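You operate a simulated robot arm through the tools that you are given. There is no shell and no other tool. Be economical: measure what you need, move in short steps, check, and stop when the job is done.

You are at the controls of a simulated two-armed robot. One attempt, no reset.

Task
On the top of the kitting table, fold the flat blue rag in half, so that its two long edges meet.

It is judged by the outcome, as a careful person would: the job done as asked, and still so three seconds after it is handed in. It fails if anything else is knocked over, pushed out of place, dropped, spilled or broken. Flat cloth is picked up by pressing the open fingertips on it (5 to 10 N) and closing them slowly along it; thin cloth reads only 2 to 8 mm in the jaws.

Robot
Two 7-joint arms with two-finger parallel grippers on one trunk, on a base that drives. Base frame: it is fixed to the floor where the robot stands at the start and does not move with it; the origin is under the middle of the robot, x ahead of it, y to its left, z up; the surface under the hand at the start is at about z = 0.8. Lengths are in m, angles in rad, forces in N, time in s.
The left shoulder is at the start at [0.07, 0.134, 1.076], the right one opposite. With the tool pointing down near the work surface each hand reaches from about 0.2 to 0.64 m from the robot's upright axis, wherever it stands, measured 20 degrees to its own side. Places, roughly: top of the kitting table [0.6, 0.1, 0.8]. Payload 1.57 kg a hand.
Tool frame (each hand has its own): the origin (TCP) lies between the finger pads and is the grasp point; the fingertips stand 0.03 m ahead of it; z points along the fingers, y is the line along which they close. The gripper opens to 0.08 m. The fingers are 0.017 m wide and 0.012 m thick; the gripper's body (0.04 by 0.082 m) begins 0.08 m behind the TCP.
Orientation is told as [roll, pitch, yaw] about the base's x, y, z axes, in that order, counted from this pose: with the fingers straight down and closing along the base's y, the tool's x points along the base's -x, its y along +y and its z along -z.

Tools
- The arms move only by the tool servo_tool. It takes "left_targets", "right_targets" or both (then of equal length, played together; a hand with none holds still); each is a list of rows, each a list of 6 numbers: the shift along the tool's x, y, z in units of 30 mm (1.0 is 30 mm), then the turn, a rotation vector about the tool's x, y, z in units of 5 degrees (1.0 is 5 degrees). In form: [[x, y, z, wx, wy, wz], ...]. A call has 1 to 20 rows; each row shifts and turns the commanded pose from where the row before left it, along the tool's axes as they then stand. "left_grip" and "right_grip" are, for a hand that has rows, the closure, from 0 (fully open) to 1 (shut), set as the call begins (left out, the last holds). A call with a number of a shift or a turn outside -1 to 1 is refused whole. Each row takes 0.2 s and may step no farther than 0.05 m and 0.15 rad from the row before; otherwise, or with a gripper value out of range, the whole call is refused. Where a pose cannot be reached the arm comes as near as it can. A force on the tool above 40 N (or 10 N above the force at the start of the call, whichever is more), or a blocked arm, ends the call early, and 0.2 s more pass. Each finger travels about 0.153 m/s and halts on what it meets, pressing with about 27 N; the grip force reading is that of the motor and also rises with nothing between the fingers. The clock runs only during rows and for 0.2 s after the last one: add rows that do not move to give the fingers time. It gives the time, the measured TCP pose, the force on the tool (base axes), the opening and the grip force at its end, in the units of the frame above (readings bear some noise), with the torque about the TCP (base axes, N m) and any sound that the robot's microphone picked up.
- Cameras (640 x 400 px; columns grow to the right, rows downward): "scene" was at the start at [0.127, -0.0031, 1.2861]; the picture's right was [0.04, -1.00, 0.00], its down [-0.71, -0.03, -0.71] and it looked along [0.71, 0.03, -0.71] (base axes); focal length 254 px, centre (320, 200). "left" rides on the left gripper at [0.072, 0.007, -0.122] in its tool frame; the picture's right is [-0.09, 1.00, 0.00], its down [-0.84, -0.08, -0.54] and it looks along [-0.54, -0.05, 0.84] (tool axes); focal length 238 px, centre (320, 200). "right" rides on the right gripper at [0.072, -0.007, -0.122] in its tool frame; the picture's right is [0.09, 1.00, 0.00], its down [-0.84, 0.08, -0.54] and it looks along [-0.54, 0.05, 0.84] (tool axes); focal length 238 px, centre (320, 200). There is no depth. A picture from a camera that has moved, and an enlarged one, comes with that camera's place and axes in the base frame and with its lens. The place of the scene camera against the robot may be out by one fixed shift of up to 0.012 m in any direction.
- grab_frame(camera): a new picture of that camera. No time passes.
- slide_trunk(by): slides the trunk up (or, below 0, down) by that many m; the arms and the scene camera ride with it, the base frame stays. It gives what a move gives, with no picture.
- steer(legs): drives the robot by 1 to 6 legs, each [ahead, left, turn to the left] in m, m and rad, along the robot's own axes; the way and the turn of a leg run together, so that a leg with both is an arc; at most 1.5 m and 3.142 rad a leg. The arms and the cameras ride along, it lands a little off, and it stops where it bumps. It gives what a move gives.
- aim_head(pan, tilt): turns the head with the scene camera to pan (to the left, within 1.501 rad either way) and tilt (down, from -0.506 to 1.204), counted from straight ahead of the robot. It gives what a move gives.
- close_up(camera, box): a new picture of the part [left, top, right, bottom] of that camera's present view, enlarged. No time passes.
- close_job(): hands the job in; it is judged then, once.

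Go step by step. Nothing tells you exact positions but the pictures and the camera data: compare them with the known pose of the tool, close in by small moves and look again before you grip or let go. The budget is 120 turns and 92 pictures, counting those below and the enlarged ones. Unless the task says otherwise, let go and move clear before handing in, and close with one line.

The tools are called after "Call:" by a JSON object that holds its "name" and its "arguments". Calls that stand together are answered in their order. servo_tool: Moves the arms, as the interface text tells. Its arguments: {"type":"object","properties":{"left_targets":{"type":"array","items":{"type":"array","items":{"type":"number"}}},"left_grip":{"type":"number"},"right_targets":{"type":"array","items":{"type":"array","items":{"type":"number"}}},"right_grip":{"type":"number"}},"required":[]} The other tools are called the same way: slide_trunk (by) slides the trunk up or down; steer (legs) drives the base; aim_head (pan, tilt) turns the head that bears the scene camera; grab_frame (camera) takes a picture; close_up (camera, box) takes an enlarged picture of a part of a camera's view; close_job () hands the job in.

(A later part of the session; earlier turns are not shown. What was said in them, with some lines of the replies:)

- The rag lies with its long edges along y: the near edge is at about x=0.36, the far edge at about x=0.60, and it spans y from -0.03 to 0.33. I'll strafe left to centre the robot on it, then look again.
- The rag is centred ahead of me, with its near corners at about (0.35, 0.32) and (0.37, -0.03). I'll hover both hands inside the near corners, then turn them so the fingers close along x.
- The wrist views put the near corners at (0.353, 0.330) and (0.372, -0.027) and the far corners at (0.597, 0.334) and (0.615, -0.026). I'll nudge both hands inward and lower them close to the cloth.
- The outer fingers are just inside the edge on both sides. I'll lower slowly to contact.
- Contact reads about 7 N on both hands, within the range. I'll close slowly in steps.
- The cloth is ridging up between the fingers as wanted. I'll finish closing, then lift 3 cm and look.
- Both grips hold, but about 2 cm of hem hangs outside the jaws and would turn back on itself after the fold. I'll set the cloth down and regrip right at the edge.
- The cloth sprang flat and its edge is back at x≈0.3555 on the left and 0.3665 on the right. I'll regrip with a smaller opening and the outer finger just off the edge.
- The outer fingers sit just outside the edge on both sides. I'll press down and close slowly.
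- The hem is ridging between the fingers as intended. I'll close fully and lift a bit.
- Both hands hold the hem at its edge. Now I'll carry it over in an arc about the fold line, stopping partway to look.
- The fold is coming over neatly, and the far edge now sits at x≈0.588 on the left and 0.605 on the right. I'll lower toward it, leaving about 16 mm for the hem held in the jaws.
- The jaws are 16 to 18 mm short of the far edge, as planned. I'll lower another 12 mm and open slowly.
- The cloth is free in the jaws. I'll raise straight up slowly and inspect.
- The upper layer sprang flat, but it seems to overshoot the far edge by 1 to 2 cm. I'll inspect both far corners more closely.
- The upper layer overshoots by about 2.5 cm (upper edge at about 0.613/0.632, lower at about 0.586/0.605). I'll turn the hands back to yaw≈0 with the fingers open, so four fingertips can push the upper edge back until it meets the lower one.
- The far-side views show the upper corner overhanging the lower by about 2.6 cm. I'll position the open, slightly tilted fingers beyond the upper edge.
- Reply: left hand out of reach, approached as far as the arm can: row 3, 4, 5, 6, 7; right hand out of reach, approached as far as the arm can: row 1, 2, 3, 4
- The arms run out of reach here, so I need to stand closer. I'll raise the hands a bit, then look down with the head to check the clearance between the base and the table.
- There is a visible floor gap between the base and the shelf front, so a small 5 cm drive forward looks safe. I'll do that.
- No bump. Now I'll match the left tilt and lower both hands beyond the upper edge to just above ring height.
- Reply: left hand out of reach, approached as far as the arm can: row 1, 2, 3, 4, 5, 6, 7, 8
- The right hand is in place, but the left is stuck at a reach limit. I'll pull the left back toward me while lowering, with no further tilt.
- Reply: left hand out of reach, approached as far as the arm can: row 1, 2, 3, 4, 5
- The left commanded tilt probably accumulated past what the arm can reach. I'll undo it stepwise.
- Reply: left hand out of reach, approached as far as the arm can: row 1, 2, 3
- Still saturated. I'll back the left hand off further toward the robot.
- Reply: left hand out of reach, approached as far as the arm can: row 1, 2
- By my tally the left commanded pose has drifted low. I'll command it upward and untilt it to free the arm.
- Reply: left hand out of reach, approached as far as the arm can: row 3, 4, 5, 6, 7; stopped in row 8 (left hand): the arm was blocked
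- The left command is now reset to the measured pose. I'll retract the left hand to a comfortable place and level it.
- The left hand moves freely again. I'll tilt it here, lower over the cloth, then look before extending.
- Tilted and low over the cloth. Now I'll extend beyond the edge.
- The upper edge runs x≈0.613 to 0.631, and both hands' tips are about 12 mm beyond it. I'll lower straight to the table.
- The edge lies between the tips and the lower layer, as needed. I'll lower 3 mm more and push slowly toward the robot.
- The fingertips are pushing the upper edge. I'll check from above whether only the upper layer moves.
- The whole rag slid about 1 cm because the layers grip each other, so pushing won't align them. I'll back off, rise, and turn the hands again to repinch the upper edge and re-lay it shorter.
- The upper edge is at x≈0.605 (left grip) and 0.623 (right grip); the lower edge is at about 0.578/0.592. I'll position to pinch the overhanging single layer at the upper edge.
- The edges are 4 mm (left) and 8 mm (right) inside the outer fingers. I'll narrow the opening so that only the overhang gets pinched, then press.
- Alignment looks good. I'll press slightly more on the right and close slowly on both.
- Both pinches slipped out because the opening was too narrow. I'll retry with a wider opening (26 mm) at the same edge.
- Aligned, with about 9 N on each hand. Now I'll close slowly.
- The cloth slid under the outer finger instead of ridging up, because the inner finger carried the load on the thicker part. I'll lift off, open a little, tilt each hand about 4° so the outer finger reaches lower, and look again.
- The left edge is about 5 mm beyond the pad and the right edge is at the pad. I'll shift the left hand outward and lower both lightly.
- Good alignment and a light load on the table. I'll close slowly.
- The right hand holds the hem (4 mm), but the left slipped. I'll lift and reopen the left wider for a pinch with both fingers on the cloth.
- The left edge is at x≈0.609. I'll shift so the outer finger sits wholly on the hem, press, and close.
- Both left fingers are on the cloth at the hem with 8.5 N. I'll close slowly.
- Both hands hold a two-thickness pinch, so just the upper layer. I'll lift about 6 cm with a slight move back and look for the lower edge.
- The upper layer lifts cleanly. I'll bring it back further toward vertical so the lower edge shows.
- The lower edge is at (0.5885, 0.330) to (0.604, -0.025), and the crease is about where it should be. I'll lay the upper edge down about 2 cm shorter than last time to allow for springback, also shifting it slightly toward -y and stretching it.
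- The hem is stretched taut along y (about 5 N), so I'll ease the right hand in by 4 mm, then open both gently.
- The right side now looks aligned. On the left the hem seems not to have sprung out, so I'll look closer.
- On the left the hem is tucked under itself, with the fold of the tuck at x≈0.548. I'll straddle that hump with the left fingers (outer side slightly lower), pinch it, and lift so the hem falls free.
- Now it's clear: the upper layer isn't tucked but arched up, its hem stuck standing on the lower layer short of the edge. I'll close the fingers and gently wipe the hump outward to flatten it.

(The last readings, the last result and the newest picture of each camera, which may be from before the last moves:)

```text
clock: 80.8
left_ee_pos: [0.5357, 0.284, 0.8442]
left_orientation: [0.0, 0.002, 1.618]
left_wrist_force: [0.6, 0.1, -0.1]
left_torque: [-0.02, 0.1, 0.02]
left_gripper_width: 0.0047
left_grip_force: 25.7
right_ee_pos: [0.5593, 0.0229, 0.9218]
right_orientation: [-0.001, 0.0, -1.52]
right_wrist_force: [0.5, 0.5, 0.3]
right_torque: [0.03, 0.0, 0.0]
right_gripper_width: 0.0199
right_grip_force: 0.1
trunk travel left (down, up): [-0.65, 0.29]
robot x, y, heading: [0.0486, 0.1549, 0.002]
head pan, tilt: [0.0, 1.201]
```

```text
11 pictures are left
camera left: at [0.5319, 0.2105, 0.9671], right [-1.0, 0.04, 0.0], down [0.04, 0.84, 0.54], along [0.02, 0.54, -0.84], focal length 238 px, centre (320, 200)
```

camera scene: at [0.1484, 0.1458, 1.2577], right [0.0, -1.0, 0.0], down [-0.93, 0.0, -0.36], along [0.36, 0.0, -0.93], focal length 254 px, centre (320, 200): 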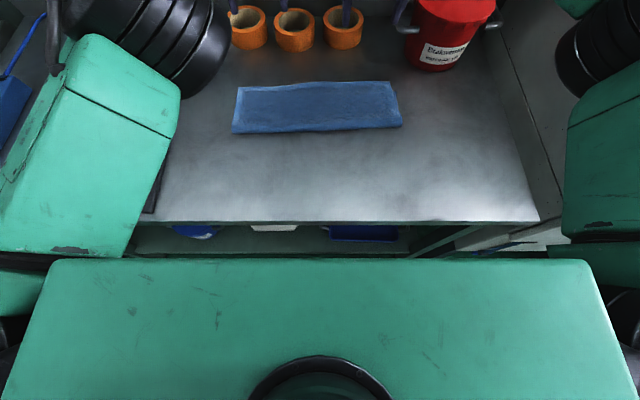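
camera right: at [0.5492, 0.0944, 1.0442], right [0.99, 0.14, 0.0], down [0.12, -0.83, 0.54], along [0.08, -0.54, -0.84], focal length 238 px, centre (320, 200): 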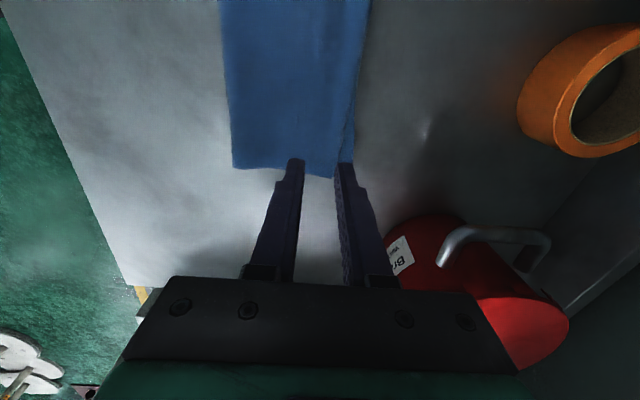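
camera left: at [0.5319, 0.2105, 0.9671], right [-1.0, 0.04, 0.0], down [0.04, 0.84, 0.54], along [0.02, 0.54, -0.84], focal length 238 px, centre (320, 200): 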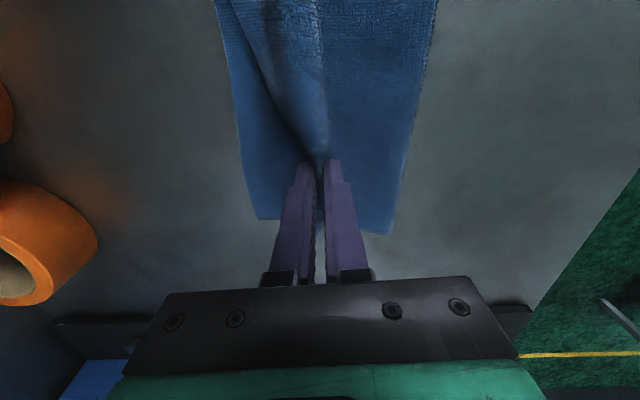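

Closing actually pinched the hump (4.7 mm), so I can carry it. I'll lift slightly to free the hem, move about 2 cm outward, and release a bit above the table.

Call:
{"name": "servo_tool", "arguments": {"left_targets": [[0, 0, -0.5, 0, 0, 0], [0, -0.1, -0.5, 0, 0, 0], [0, -0.3, -0.2, 0, 0, 0], [0, -0.3, 0, 0, 0, 0], [0, 0, 0.3, 0, 0, 0], [0, 0, 0.2, 0, 0, 0], [0, 0, 0, 0, 0, 0]]}}

Call:
{"name": "servo_tool", "arguments": {"left_targets": [[0, 0, 0, 0, 0, 0], [0, 0, 0, 0, 0, 0], [0, 0, -0.4, 0, 0, 0], [0, 0, -0.7, 0, 0, 0], [0, 0, -0.8, 0, 0, 0], [0, 0, 0, 0, 0, 0]], "left_grip": 0.6}}

Call:
{"name": "grab_frame", "arguments": {"camera": "left"}}

```text
clock: 82.4
left_ee_pos: [0.5539, 0.2856, 0.8634]
left_orientation: [0.001, 0.004, 1.617]
left_wrist_force: [0.6, 1.1, -0.4]
left_torque: [0.0, 0.04, 0.01]
left_gripper_width: 0.0047
left_grip_force: 25.1
right_ee_pos: [0.5591, 0.024, 0.9234]
right_orientation: [0.001, 0.0, -1.521]
right_wrist_force: [0.1, 1.0, 0.6]
right_torque: [-0.01, -0.01, -0.04]
right_gripper_width: 0.0199
right_grip_force: 0.0
trunk travel left (down, up): [-0.65, 0.29]
robot x, y, heading: [0.0492, 0.153, -0.001]
head pan, tilt: [0.0, 1.201]
```

```text
clock: 83.8
left_ee_pos: [0.5564, 0.2855, 0.9217]
left_orientation: [0.003, 0.002, 1.618]
left_wrist_force: [-0.8, 0.6, -0.6]
left_torque: [0.0, 0.0, 0.01]
left_gripper_width: 0.0321
left_grip_force: 0.2
right_ee_pos: [0.5601, 0.0228, 0.9239]
right_orientation: [0.001, 0.0, -1.521]
right_wrist_force: [0.3, 0.4, 0.1]
right_torque: [-0.02, -0.04, 0.0]
right_gripper_width: 0.0201
right_grip_force: 0.0
trunk travel left (down, up): [-0.65, 0.29]
robot x, y, heading: [0.053, 0.1545, -0.002]
head pan, tilt: [0.0, 1.201]
```

```text
10 pictures are left
camera left: at [0.5534, 0.2115, 1.0451], right [-1.0, 0.05, 0.0], down [0.04, 0.84, 0.54], along [0.02, 0.54, -0.84], focal length 238 px, centre (320, 200)
```

left: 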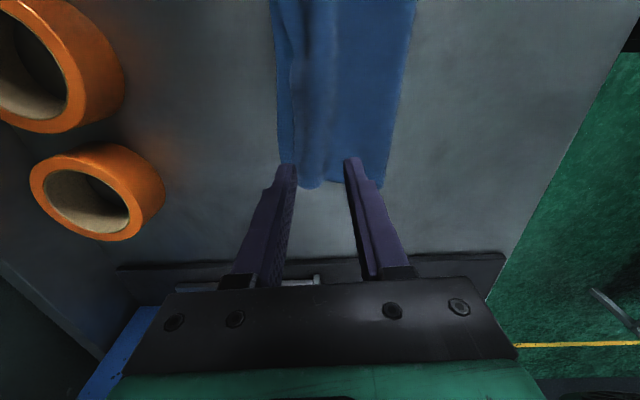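

Closer: the upper hem is now near the lower edge on the left, with a residual hump. I'll zoom in to measure.

Call:
{"name": "close_up", "arguments": {"camera": "left", "box": [220, 0, 460, 190]}}

```text
2.11 times, centred on (340, 95) of left
camera zoom: at [0.5534, 0.2115, 1.0451], right [-1.0, 0.05, 0.0], down [0.04, 0.84, 0.54], along [0.02, 0.54, -0.84], focal length 502 px, centre (278, 421)
```

zoom: 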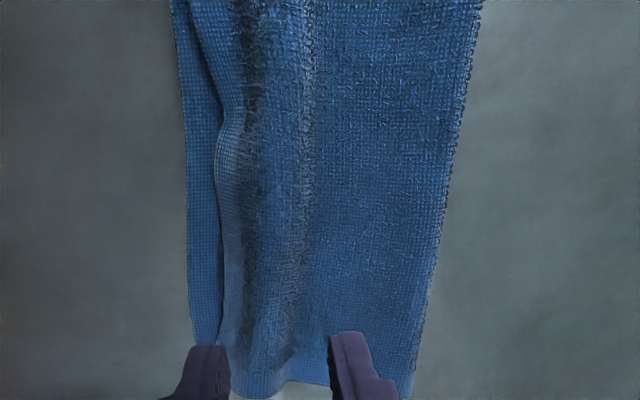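

The left gap is about 14 mm, with the slack in the hump at x≈0.563. I'll repeat the same hump pinch and carry it 15 mm further out.

Call:
{"name": "servo_tool", "arguments": {"left_targets": [[0, -0.23, 0.5, 0, 0, 0], [0, 0, 0.7, 0, 0, 0], [0, 0, 0.7, 0, 0, 0], [0, 0, 0.6, 0, 0, 0], [0, 0, 0.2, 0, 0, 0], [0, 0, 0, 0, 0, 0]]}}

Call:
{"name": "servo_tool", "arguments": {"left_targets": [[0, 0, 0, 0, 0, 0], [0, 0, 0, 0, 0, 0], [0, 0, 0, 0, 0, 0]], "left_grip": 1.0}}

```text
clock: 85.2
left_ee_pos: [0.5615, 0.2858, 0.8417]
left_orientation: [0.002, 0.0, 1.617]
left_wrist_force: [0.2, 0.4, 0.2]
left_torque: [-0.02, 0.0, -0.03]
left_gripper_width: 0.032
left_grip_force: 0.1
right_ee_pos: [0.5601, 0.0235, 0.9229]
right_orientation: [0.0, -0.001, -1.519]
right_wrist_force: [0.6, 0.6, -0.1]
right_torque: [-0.01, 0.01, 0.02]
right_gripper_width: 0.0197
right_grip_force: 0.0
trunk travel left (down, up): [-0.65, 0.29]
robot x, y, heading: [0.0514, 0.1544, -0.006]
head pan, tilt: [0.0, 1.201]
```

```text
clock: 86.0
left_ee_pos: [0.5603, 0.2854, 0.8402]
left_orientation: [0.003, 0.002, 1.617]
left_wrist_force: [-0.3, -0.8, 1.3]
left_torque: [-0.01, -0.01, 0.01]
left_gripper_width: 0.0045
left_grip_force: 25.2
right_ee_pos: [0.56, 0.0239, 0.9221]
right_orientation: [0.0, 0.0, -1.52]
right_wrist_force: [-0.4, -0.2, -0.8]
right_torque: [-0.02, 0.01, 0.0]
right_gripper_width: 0.02
right_grip_force: 0.0
trunk travel left (down, up): [-0.65, 0.29]
robot x, y, heading: [0.0494, 0.1529, -0.0]
head pan, tilt: [0.0, 1.201]
```

Gripped the hump again. I'll carry it out 15 mm, release, and check.

Call:
{"name": "servo_tool", "arguments": {"left_targets": [[0, 0, -0.4, 0, 0, 0], [0, -0.1, -0.4, 0, 0, 0], [0, -0.2, 0, 0, 0, 0], [0, -0.2, 0, 0, 0, 0], [0, 0, 0.2, 0, 0, 0], [0, 0, 0.2, 0, 0, 0], [0, 0, 0, 0, 0, 0]]}}

Call:
{"name": "servo_tool", "arguments": {"left_targets": [[0, 0, 0, 0, 0, 0], [0, 0, 0, 0, 0, 0], [0, 0, -0.4, 0, 0, 0], [0, 0, -0.7, 0, 0, 0], [0, 0, -0.8, 0, 0, 0], [0, 0, 0, 0, 0, 0]], "left_grip": 0.6}}

Call:
{"name": "close_up", "arguments": {"camera": "left", "box": [220, 0, 460, 190]}}

```text
clock: 87.6
left_ee_pos: [0.5769, 0.2865, 0.853]
left_orientation: [0.0, 0.002, 1.618]
left_wrist_force: [0.6, -0.2, 0.4]
left_torque: [-0.03, 0.03, 0.03]
left_gripper_width: 0.0046
left_grip_force: 24.9
right_ee_pos: [0.5593, 0.0233, 0.9221]
right_orientation: [-0.001, -0.002, -1.52]
right_wrist_force: [-1.0, 1.2, 0.0]
right_torque: [-0.02, 0.05, -0.01]
right_gripper_width: 0.02
right_grip_force: 0.1
trunk travel left (down, up): [-0.65, 0.29]
robot x, y, heading: [0.0486, 0.1524, 0.004]
head pan, tilt: [0.0, 1.201]
```

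```text
clock: 89.0
left_ee_pos: [0.577, 0.2855, 0.9109]
left_orientation: [0.0, 0.001, 1.617]
left_wrist_force: [0.7, 0.0, 0.7]
left_torque: [-0.01, -0.01, 0.0]
left_gripper_width: 0.0322
left_grip_force: 0.0
right_ee_pos: [0.5591, 0.0232, 0.9222]
right_orientation: [0.0, -0.001, -1.518]
right_wrist_force: [0.1, 0.2, 0.6]
right_torque: [-0.01, 0.0, -0.01]
right_gripper_width: 0.02
right_grip_force: 0.0
trunk travel left (down, up): [-0.65, 0.29]
robot x, y, heading: [0.0497, 0.1514, -0.006]
head pan, tilt: [0.0, 1.201]
```

```text
2.11 times, centred on (340, 95) of left
camera zoom: at [0.5748, 0.2122, 1.0332], right [-1.0, 0.05, 0.0], down [0.04, 0.84, 0.54], along [0.02, 0.54, -0.84], focal length 502 px, centre (278, 421)
```

zoom: 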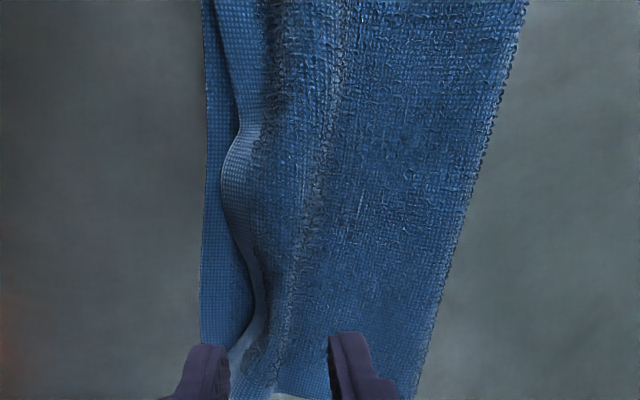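

The hem is still arched on the left side. I'll turn the left hand to yaw 0 with the fingers spread along y, so I can wipe the arch outward over a wide span.

Call:
{"name": "servo_tool", "arguments": {"left_targets": [[0, 0.3, -0.2, 0, 0, 1], [0, 0, 0, 0, 0, 1], [0, 0, 0, 0, 0, 1], [0, 0, 0, 0, 0, 1], [0, 0, 0, 0, 0, 1], [0, 0, 0, 0, 0, 1], [0, 0, 0, 0, 0, 1], [0, 0, 0, 0, 0, 1], [0, 0, 0, 0, 0, 1], [0, 0, 0, 0, 0, 1], [0, 0, 0, 0, 0, 1], [0, 0, 0, 0, 0, 1], [0, 0, 0, 0, 0, 1], [0, 0, 0, 0, 0, 1], [0, 0, 0, 0, 0, 1], [0, 0, 0, 0, 0, 1], [0, 0, 0, 0, 0, 1], [0, 0, 0, 0, 0, 1], [0, 0, 0, 0, 0, 0]], "left_grip": 0.2}}

Call:
{"name": "grab_frame", "arguments": {"camera": "left"}}

```text
clock: 93.0
left_ee_pos: [0.567, 0.2865, 0.9147]
left_orientation: [-0.001, 0.0, 0.044]
left_wrist_force: [0.1, 0.0, -1.3]
left_torque: [0.02, -0.01, -0.01]
left_gripper_width: 0.064
left_grip_force: 0.0
right_ee_pos: [0.5604, 0.0234, 0.9228]
right_orientation: [0.0, 0.0, -1.52]
right_wrist_force: [0.4, 0.0, 0.0]
right_torque: [-0.04, 0.01, -0.01]
right_gripper_width: 0.0198
right_grip_force: 0.1
trunk travel left (down, up): [-0.65, 0.29]
robot x, y, heading: [0.0507, 0.1516, -0.005]
head pan, tilt: [0.0, 1.201]
```

```text
7 pictures are left
camera left: at [0.495, 0.2879, 1.0382], right [0.05, 1.0, 0.0], down [0.84, -0.04, 0.54], along [0.54, -0.03, -0.84], focal length 238 px, centre (320, 200)
```

left: 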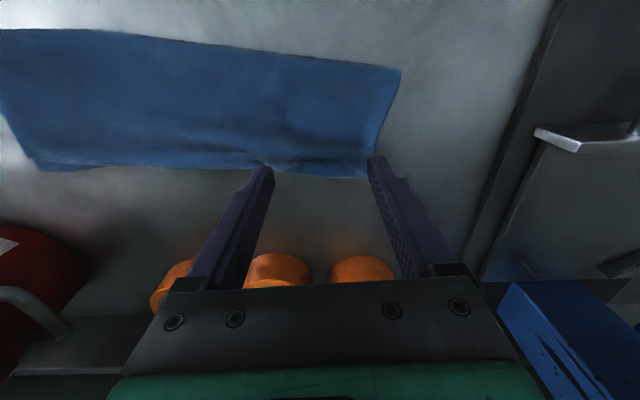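

The left end has shifted outward, with slack arched up between the crease and the hem; flattening needs the hem to go out and the crease to roll back. I'll press the arch straight down with the spread fingertips.

Call:
{"name": "servo_tool", "arguments": {"left_targets": [[0, 0, 0.8, 0, 0, 0], [0, 0, 0.8, 0, 0, 0], [0, 0, 0.4, 0, 0, 0], [0, 0, 0.25, 0, 0, 0], [0, 0, 0.2, 0, 0, 0], [0, 0, 0.1, 0, 0, 0], [0, 0, 0, 0, 0, 0]]}}

Call:
{"name": "close_up", "arguments": {"camera": "scene", "box": [200, 50, 440, 200]}}

```text
clock: 94.6
left_ee_pos: [0.5676, 0.2863, 0.8399]
left_orientation: [-0.002, -0.001, 0.048]
left_wrist_force: [-0.5, 0.8, 3.9]
left_torque: [-0.07, 0.04, -0.01]
left_gripper_width: 0.0633
left_grip_force: 0.0
right_ee_pos: [0.5596, 0.0245, 0.9235]
right_orientation: [0.002, -0.001, -1.52]
right_wrist_force: [-0.4, -0.5, -0.4]
right_torque: [0.0, -0.02, -0.01]
right_gripper_width: 0.0202
right_grip_force: 0.0
trunk travel left (down, up): [-0.65, 0.29]
robot x, y, heading: [0.0461, 0.1495, -0.004]
head pan, tilt: [0.0, 1.201]
```

```text
2.67 times, centred on (320, 125) of scene
camera zoom: at [0.1503, 0.1455, 1.2575], right [0.0, -1.0, 0.0], down [-0.93, 0.0, -0.36], along [0.36, 0.0, -0.93], focal length 678 px, centre (320, 400)
```

zoom: 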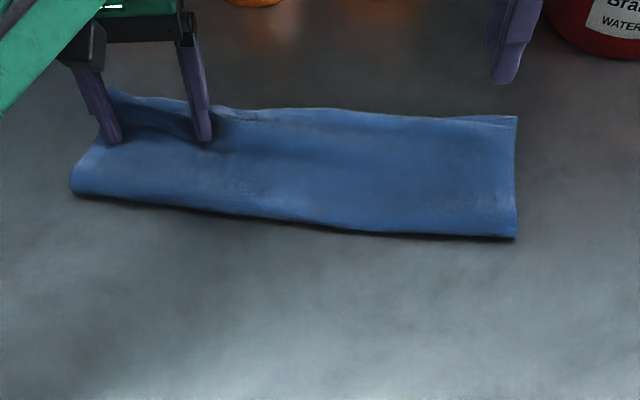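

The fingers press the inner slope of the arch. Now I'll drag the upper layer gently toward me by about 3 cm to feed the slack through the crease.

Call:
{"name": "servo_tool", "arguments": {"left_targets": [[0, 0, 0.04, 0, 0, 0], [0.2, 0, 0, 0, 0, 0], [0.2, 0, 0, 0, 0, 0], [0.2, 0, 0, 0, 0, 0], [0.2, 0, 0, 0, 0, 0], [0.2, 0, 0, 0, 0, 0], [0, 0, 0, 0, 0, 0]]}}

Call:
{"name": "servo_tool", "arguments": {"left_targets": [[0, 0, -0.3, 0, 0, 0], [0, 0, -0.8, 0, 0, 0], [0, 0, -0.8, 0, 0, 0], [0, 0, -0.6, 0, 0, 0]]}}

Call:
{"name": "grab_frame", "arguments": {"camera": "left"}}

```text
clock: 96.2
left_ee_pos: [0.5378, 0.2837, 0.838]
left_orientation: [-0.003, -0.001, 0.048]
left_wrist_force: [1.3, 0.0, 4.7]
left_torque: [-0.09, -0.01, 0.05]
left_gripper_width: 0.0633
left_grip_force: 0.0
right_ee_pos: [0.5591, 0.0232, 0.9221]
right_orientation: [0.002, -0.001, -1.52]
right_wrist_force: [0.3, 0.4, 0.0]
right_torque: [-0.01, 0.0, 0.02]
right_gripper_width: 0.0201
right_grip_force: 0.1
trunk travel left (down, up): [-0.65, 0.29]
robot x, y, heading: [0.0463, 0.152, -0.003]
head pan, tilt: [0.0, 1.201]
```

```text
clock: 97.2
left_ee_pos: [0.5348, 0.2821, 0.9116]
left_orientation: [-0.002, 0.001, 0.047]
left_wrist_force: [0.5, -1.3, 0.4]
left_torque: [-0.01, 0.0, 0.0]
left_gripper_width: 0.0641
left_grip_force: 0.1
right_ee_pos: [0.5589, 0.023, 0.9225]
right_orientation: [0.001, 0.0, -1.52]
right_wrist_force: [-0.4, 0.3, 0.3]
right_torque: [0.06, -0.03, 0.01]
right_gripper_width: 0.02
right_grip_force: 0.1
trunk travel left (down, up): [-0.65, 0.29]
robot x, y, heading: [0.0524, 0.1518, -0.002]
head pan, tilt: [0.0, 1.201]
```

```text
5 pictures are left
camera left: at [0.4636, 0.2852, 1.0347], right [0.05, 1.0, 0.0], down [0.84, -0.04, 0.54], along [0.54, -0.03, -0.84], focal length 238 px, centre (320, 200)
```

left: 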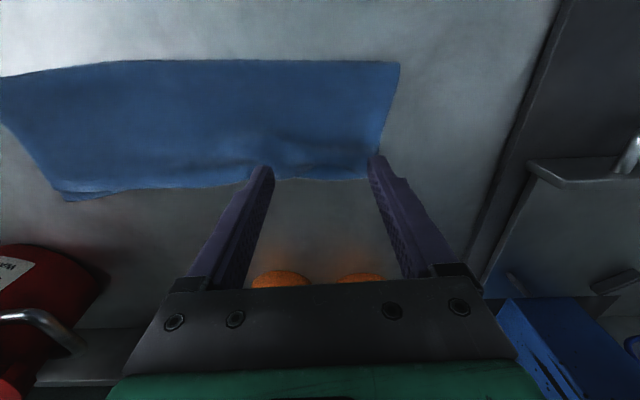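

The left end is back in place (crease at about 0.477, lower corner at about 0.587). I'll zoom once to see where the upper hem is.

Call:
{"name": "close_up", "arguments": {"camera": "left", "box": [180, 50, 420, 200]}}

```text
2.67 times, centred on (300, 125) of left
camera zoom: at [0.4636, 0.2852, 1.0347], right [0.05, 1.0, 0.0], down [0.84, -0.04, 0.54], along [0.54, -0.03, -0.84], focal length 636 px, centre (373, 400)
```

zoom: 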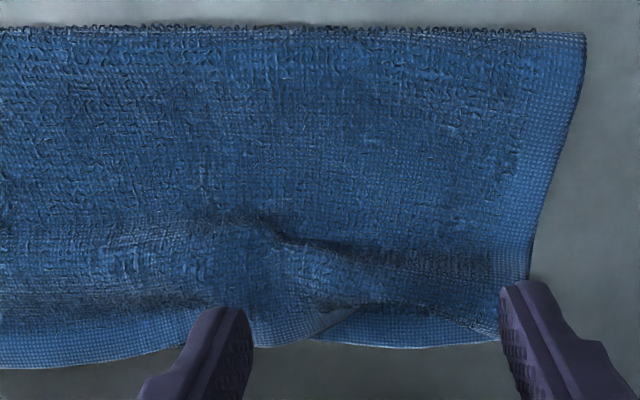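

The upper hem is now only up to about 14 mm short of the lower one, near the left corner (y≈0.27–0.33), behind a small hump at x≈0.548. I'll wipe that hump outward lightly.

Call:
{"name": "servo_tool", "arguments": {"left_targets": [[-0.15, 0.3, 0.5, 0, 0, 0], [0, 0.3, 0.6, 0, 0, 0], [0, 0, 0.6, 0, 0, 0], [0, 0, 0.45, 0, 0, 0], [0, 0, 0.17, 0, 0, 0], [-0.15, 0, 0, 0, 0, 0], [-0.15, 0, 0, 0, 0, 0], [-0.15, 0, 0, 0, 0, 0], [-0.15, 0, 0, 0, 0, 0], [-0.15, 0, 0, 0, 0, 0], [-0.1, 0, 0, 0, 0, 0], [0, 0, 0, 0, 0, 0]], "left_grip": 0.5}}

```text
clock: 99.8
left_ee_pos: [0.5656, 0.3024, 0.8425]
left_orientation: [-0.002, -0.001, 0.046]
left_wrist_force: [-0.5, -0.7, 1.0]
left_torque: [-0.01, -0.01, 0.01]
left_gripper_width: 0.0403
left_grip_force: 0.1
right_ee_pos: [0.5585, 0.0236, 0.9218]
right_orientation: [0.0, -0.002, -1.519]
right_wrist_force: [0.0, -0.9, 0.2]
right_torque: [0.04, 0.0, -0.01]
right_gripper_width: 0.0201
right_grip_force: 0.0
trunk travel left (down, up): [-0.65, 0.29]
robot x, y, heading: [0.0495, 0.1538, 0.001]
head pan, tilt: [0.0, 1.201]
```

The wipe ran lightly (1 N). I'll press briefly to set it, lift, and check.

Call:
{"name": "servo_tool", "arguments": {"left_targets": [[0, 0, 0.1, 0, 0, 0], [0, 0, 0.06, 0, 0, 0], [0, 0, 0, 0, 0, 0], [0, 0, -0.3, 0, 0, 0], [0, 0, -0.8, 0, 0, 0], [0.3, 0, -0.8, 0, 0, 0], [0.4, 0, -0.6, 0, 0, 0], [0.4, 0, 0, 0, 0, 0]]}}

Call:
{"name": "close_up", "arguments": {"camera": "left", "box": [180, 50, 420, 200]}}

```text
clock: 101.6
left_ee_pos: [0.5342, 0.3023, 0.9146]
left_orientation: [-0.003, 0.003, 0.046]
left_wrist_force: [-0.3, 0.0, -0.2]
left_torque: [-0.03, -0.01, 0.02]
left_gripper_width: 0.0401
left_grip_force: 0.1
right_ee_pos: [0.5604, 0.0241, 0.9235]
right_orientation: [0.0, 0.001, -1.519]
right_wrist_force: [1.1, -0.2, -0.4]
right_torque: [-0.01, 0.01, 0.05]
right_gripper_width: 0.0201
right_grip_force: 0.1
trunk travel left (down, up): [-0.65, 0.29]
robot x, y, heading: [0.0515, 0.155, -0.004]
head pan, tilt: [0.0, 1.201]
```

```text
2.67 times, centred on (300, 125) of left
camera zoom: at [0.4622, 0.3042, 1.0374], right [0.05, 1.0, 0.0], down [0.84, -0.04, 0.54], along [0.54, -0.03, -0.84], focal length 636 px, centre (373, 400)
```

zoom: 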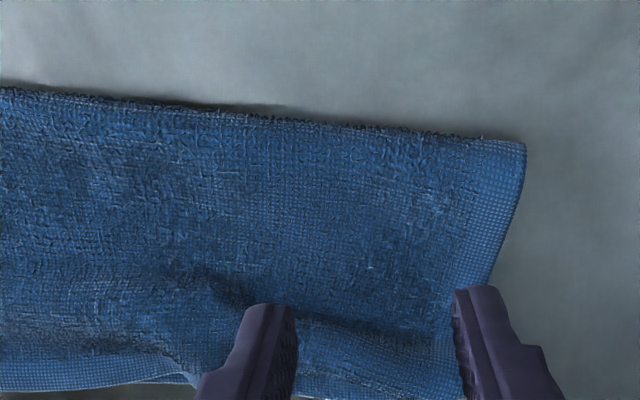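

The left end slid outward again as a whole. I'll raise the left hand clear and check the overall alignment with the head camera.

Call:
{"name": "servo_tool", "arguments": {"left_targets": [[0, 0.8, -0.8, 0, 0, 0], [0, 0.8, -0.8, 0, 0, 0], [0, 0.8, -0.8, 0, 0, 0], [0.5, 0.8, 0, 0, 0, 0], [0.5, 0.5, 0, 0, 0, 0]]}}

Call:
{"name": "close_up", "arguments": {"camera": "scene", "box": [215, 65, 415, 165]}}

```text
clock: 102.8
left_ee_pos: [0.4966, 0.4124, 0.9837]
left_orientation: [-0.003, 0.0, 0.046]
left_wrist_force: [-0.3, -0.8, 0.7]
left_torque: [-0.04, -0.02, 0.02]
left_gripper_width: 0.0399
left_grip_force: 0.0
right_ee_pos: [0.5589, 0.0255, 0.9233]
right_orientation: [0.001, 0.001, -1.521]
right_wrist_force: [0.2, -0.2, 0.2]
right_torque: [0.02, -0.03, -0.01]
right_gripper_width: 0.0198
right_grip_force: 0.0
trunk travel left (down, up): [-0.65, 0.29]
robot x, y, heading: [0.0488, 0.1528, -0.002]
head pan, tilt: [0.0, 1.201]
```

```text
3.20 times, centred on (315, 115) of scene
camera zoom: at [0.15, 0.146, 1.2575], right [0.0, -1.0, 0.0], down [-0.93, 0.0, -0.36], along [0.36, 0.0, -0.93], focal length 814 px, centre (336, 472)
```

zoom: 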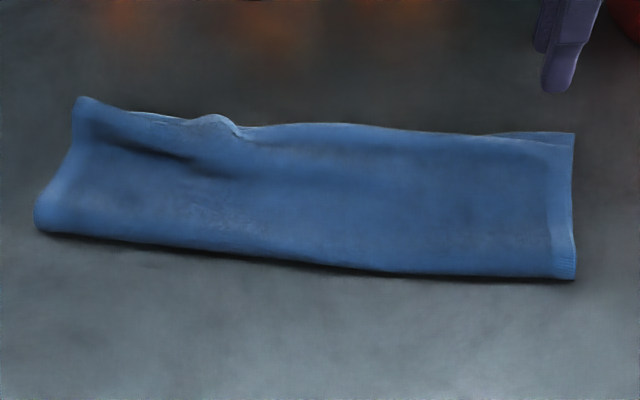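

The edges meet to within about 1 cm overall, with a remaining hump near the far-left hem. I'll press it straight down once with spread fingers to settle it.

Call:
{"name": "servo_tool", "arguments": {"left_targets": [[-0.5, -0.97, 0, 0, 0, 0], [-0.5, -0.97, 0, 0, 0, 0], [-0.5, -0.97, 0.4, 0, 0, 0], [-0.5, -0.97, 0.6, 0, 0, 0], [-0.5, -0.97, 0.6, 0, 0, 0], [0, 0, 0.8, 0, 0, 0], [0, 0, 0.8, 0, 0, 0], [0, 0, 0.7, 0, 0, 0], [0, 0, 0.4, 0, 0, 0], [0, 0, 0.3, 0, 0, 0], [0, 0, 0.15, 0, 0, 0], [0, 0, 0.08, 0, 0, 0], [0, 0, 0, 0, 0, 0]], "left_grip": 0.0}}

```text
clock: 105.6
left_ee_pos: [0.5821, 0.2686, 0.84]
left_orientation: [-0.002, 0.0, 0.046]
left_wrist_force: [-0.2, -0.5, 2.2]
left_torque: [0.09, 0.01, 0.04]
left_gripper_width: 0.0799
left_grip_force: 0.0
right_ee_pos: [0.558, 0.0228, 0.9232]
right_orientation: [0.001, 0.0, -1.52]
right_wrist_force: [-1.0, -0.1, -0.5]
right_torque: [0.0, -0.02, 0.04]
right_gripper_width: 0.0199
right_grip_force: 0.0
trunk travel left (down, up): [-0.65, 0.29]
robot x, y, heading: [0.0495, 0.1512, 0.0]
head pan, tilt: [0.0, 1.201]
```

Call:
{"name": "servo_tool", "arguments": {"left_targets": [[0, 0, 0.08, 0, 0, 0], [0, 0, 0.05, 0, 0, 0], [0, 0, 0, 0, 0, 0], [0, 0, -0.3, 0, 0, 0], [0, 0, -0.8, 0, 0, 0], [0, 0, -0.8, 0, 0, 0], [0.3, 0.8, -0.8, 0, 0, 0], [0.5, 0.9, -0.6, 0, 0, 0], [0.5, 0.9, -0.5, 0, 0, 0], [0.5, 0.9, 0, 0, 0, 0], [0.5, 0.9, 0, 0, 0, 0]]}}

Call:
{"name": "close_up", "arguments": {"camera": "scene", "box": [215, 65, 415, 165]}}

```text
clock: 108.0
left_ee_pos: [0.5027, 0.402, 0.95]
left_orientation: [-0.003, -0.001, 0.049]
left_wrist_force: [-0.1, 0.7, -0.8]
left_torque: [0.01, -0.01, 0.02]
left_gripper_width: 0.0798
left_grip_force: 0.1
right_ee_pos: [0.5584, 0.0247, 0.9227]
right_orientation: [0.003, 0.0, -1.52]
right_wrist_force: [-0.3, 0.0, -0.3]
right_torque: [-0.01, -0.03, 0.02]
right_gripper_width: 0.0197
right_grip_force: 0.1
trunk travel left (down, up): [-0.65, 0.29]
robot x, y, heading: [0.0499, 0.156, -0.002]
head pan, tilt: [0.0, 1.201]
```

```text
3.20 times, centred on (315, 115) of scene
camera zoom: at [0.1498, 0.1466, 1.2575], right [0.0, -1.0, 0.0], down [-0.93, 0.0, -0.36], along [0.36, 0.0, -0.93], focal length 814 px, centre (336, 472)
```

zoom: 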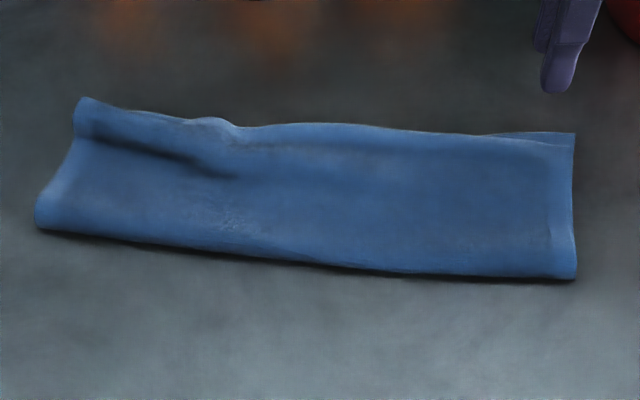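

The edges now meet along nearly the whole length, with only about 1 cm showing at the right corner and a small ripple on the left. I'll raise the right hand clear and hand in.

Call:
{"name": "servo_tool", "arguments": {"right_targets": [[0, 0, -0.8, 0, 0, 0], [0, -0.5, -0.8, 0, 0, 0], [0, -0.8, 0, 0, 0, 0], [0, -0.8, 0, 0, 0, 0], [0, 0, 0, 0, 0, 0]]}}

Call:
{"name": "grab_frame", "arguments": {"camera": "scene"}}

```text
clock: 109.2
left_ee_pos: [0.5043, 0.3997, 0.95]
left_orientation: [-0.001, 0.001, 0.047]
left_wrist_force: [0.7, 0.2, 0.2]
left_torque: [0.05, 0.04, 0.0]
left_gripper_width: 0.0799
left_grip_force: 0.1
right_ee_pos: [0.496, 0.0211, 0.9733]
right_orientation: [0.001, -0.001, -1.52]
right_wrist_force: [0.8, 0.4, 0.5]
right_torque: [0.03, 0.02, -0.05]
right_gripper_width: 0.0199
right_grip_force: 0.1
trunk travel left (down, up): [-0.65, 0.29]
robot x, y, heading: [0.0504, 0.1529, -0.002]
head pan, tilt: [0.0, 1.201]
```

```text
0 pictures are left
camera scene: at [0.1512, 0.1457, 1.2574], right [0.0, -1.0, 0.0], down [-0.93, 0.0, -0.36], along [0.36, 0.0, -0.93], focal length 254 px, centre (320, 200)
```

scene: 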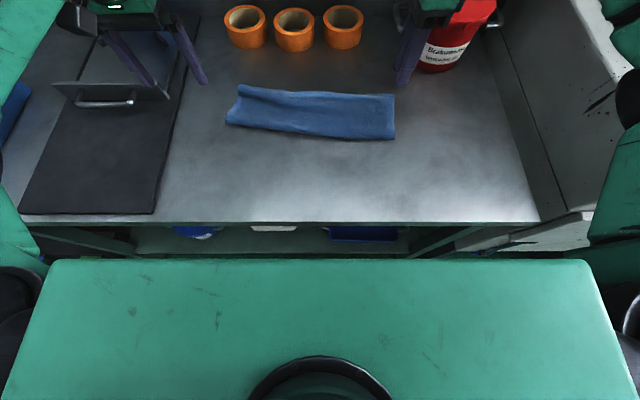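

The rag is folded in half on the table, both hands are clear, and the tape rolls and bucket are standing where they were. I'm handing it in.

Call:
{"name": "close_job", "arguments": {}}

```text
The job is handed in.
```

The blue rag is folded in half on the table with its long edges meeting along most of their length. About 1 cm of the lower layer still shows at the far right corner, there is a small ripple near the far left edge, and the rag ended up turned slightly on the table. From the last picture, nothing else was disturbed.
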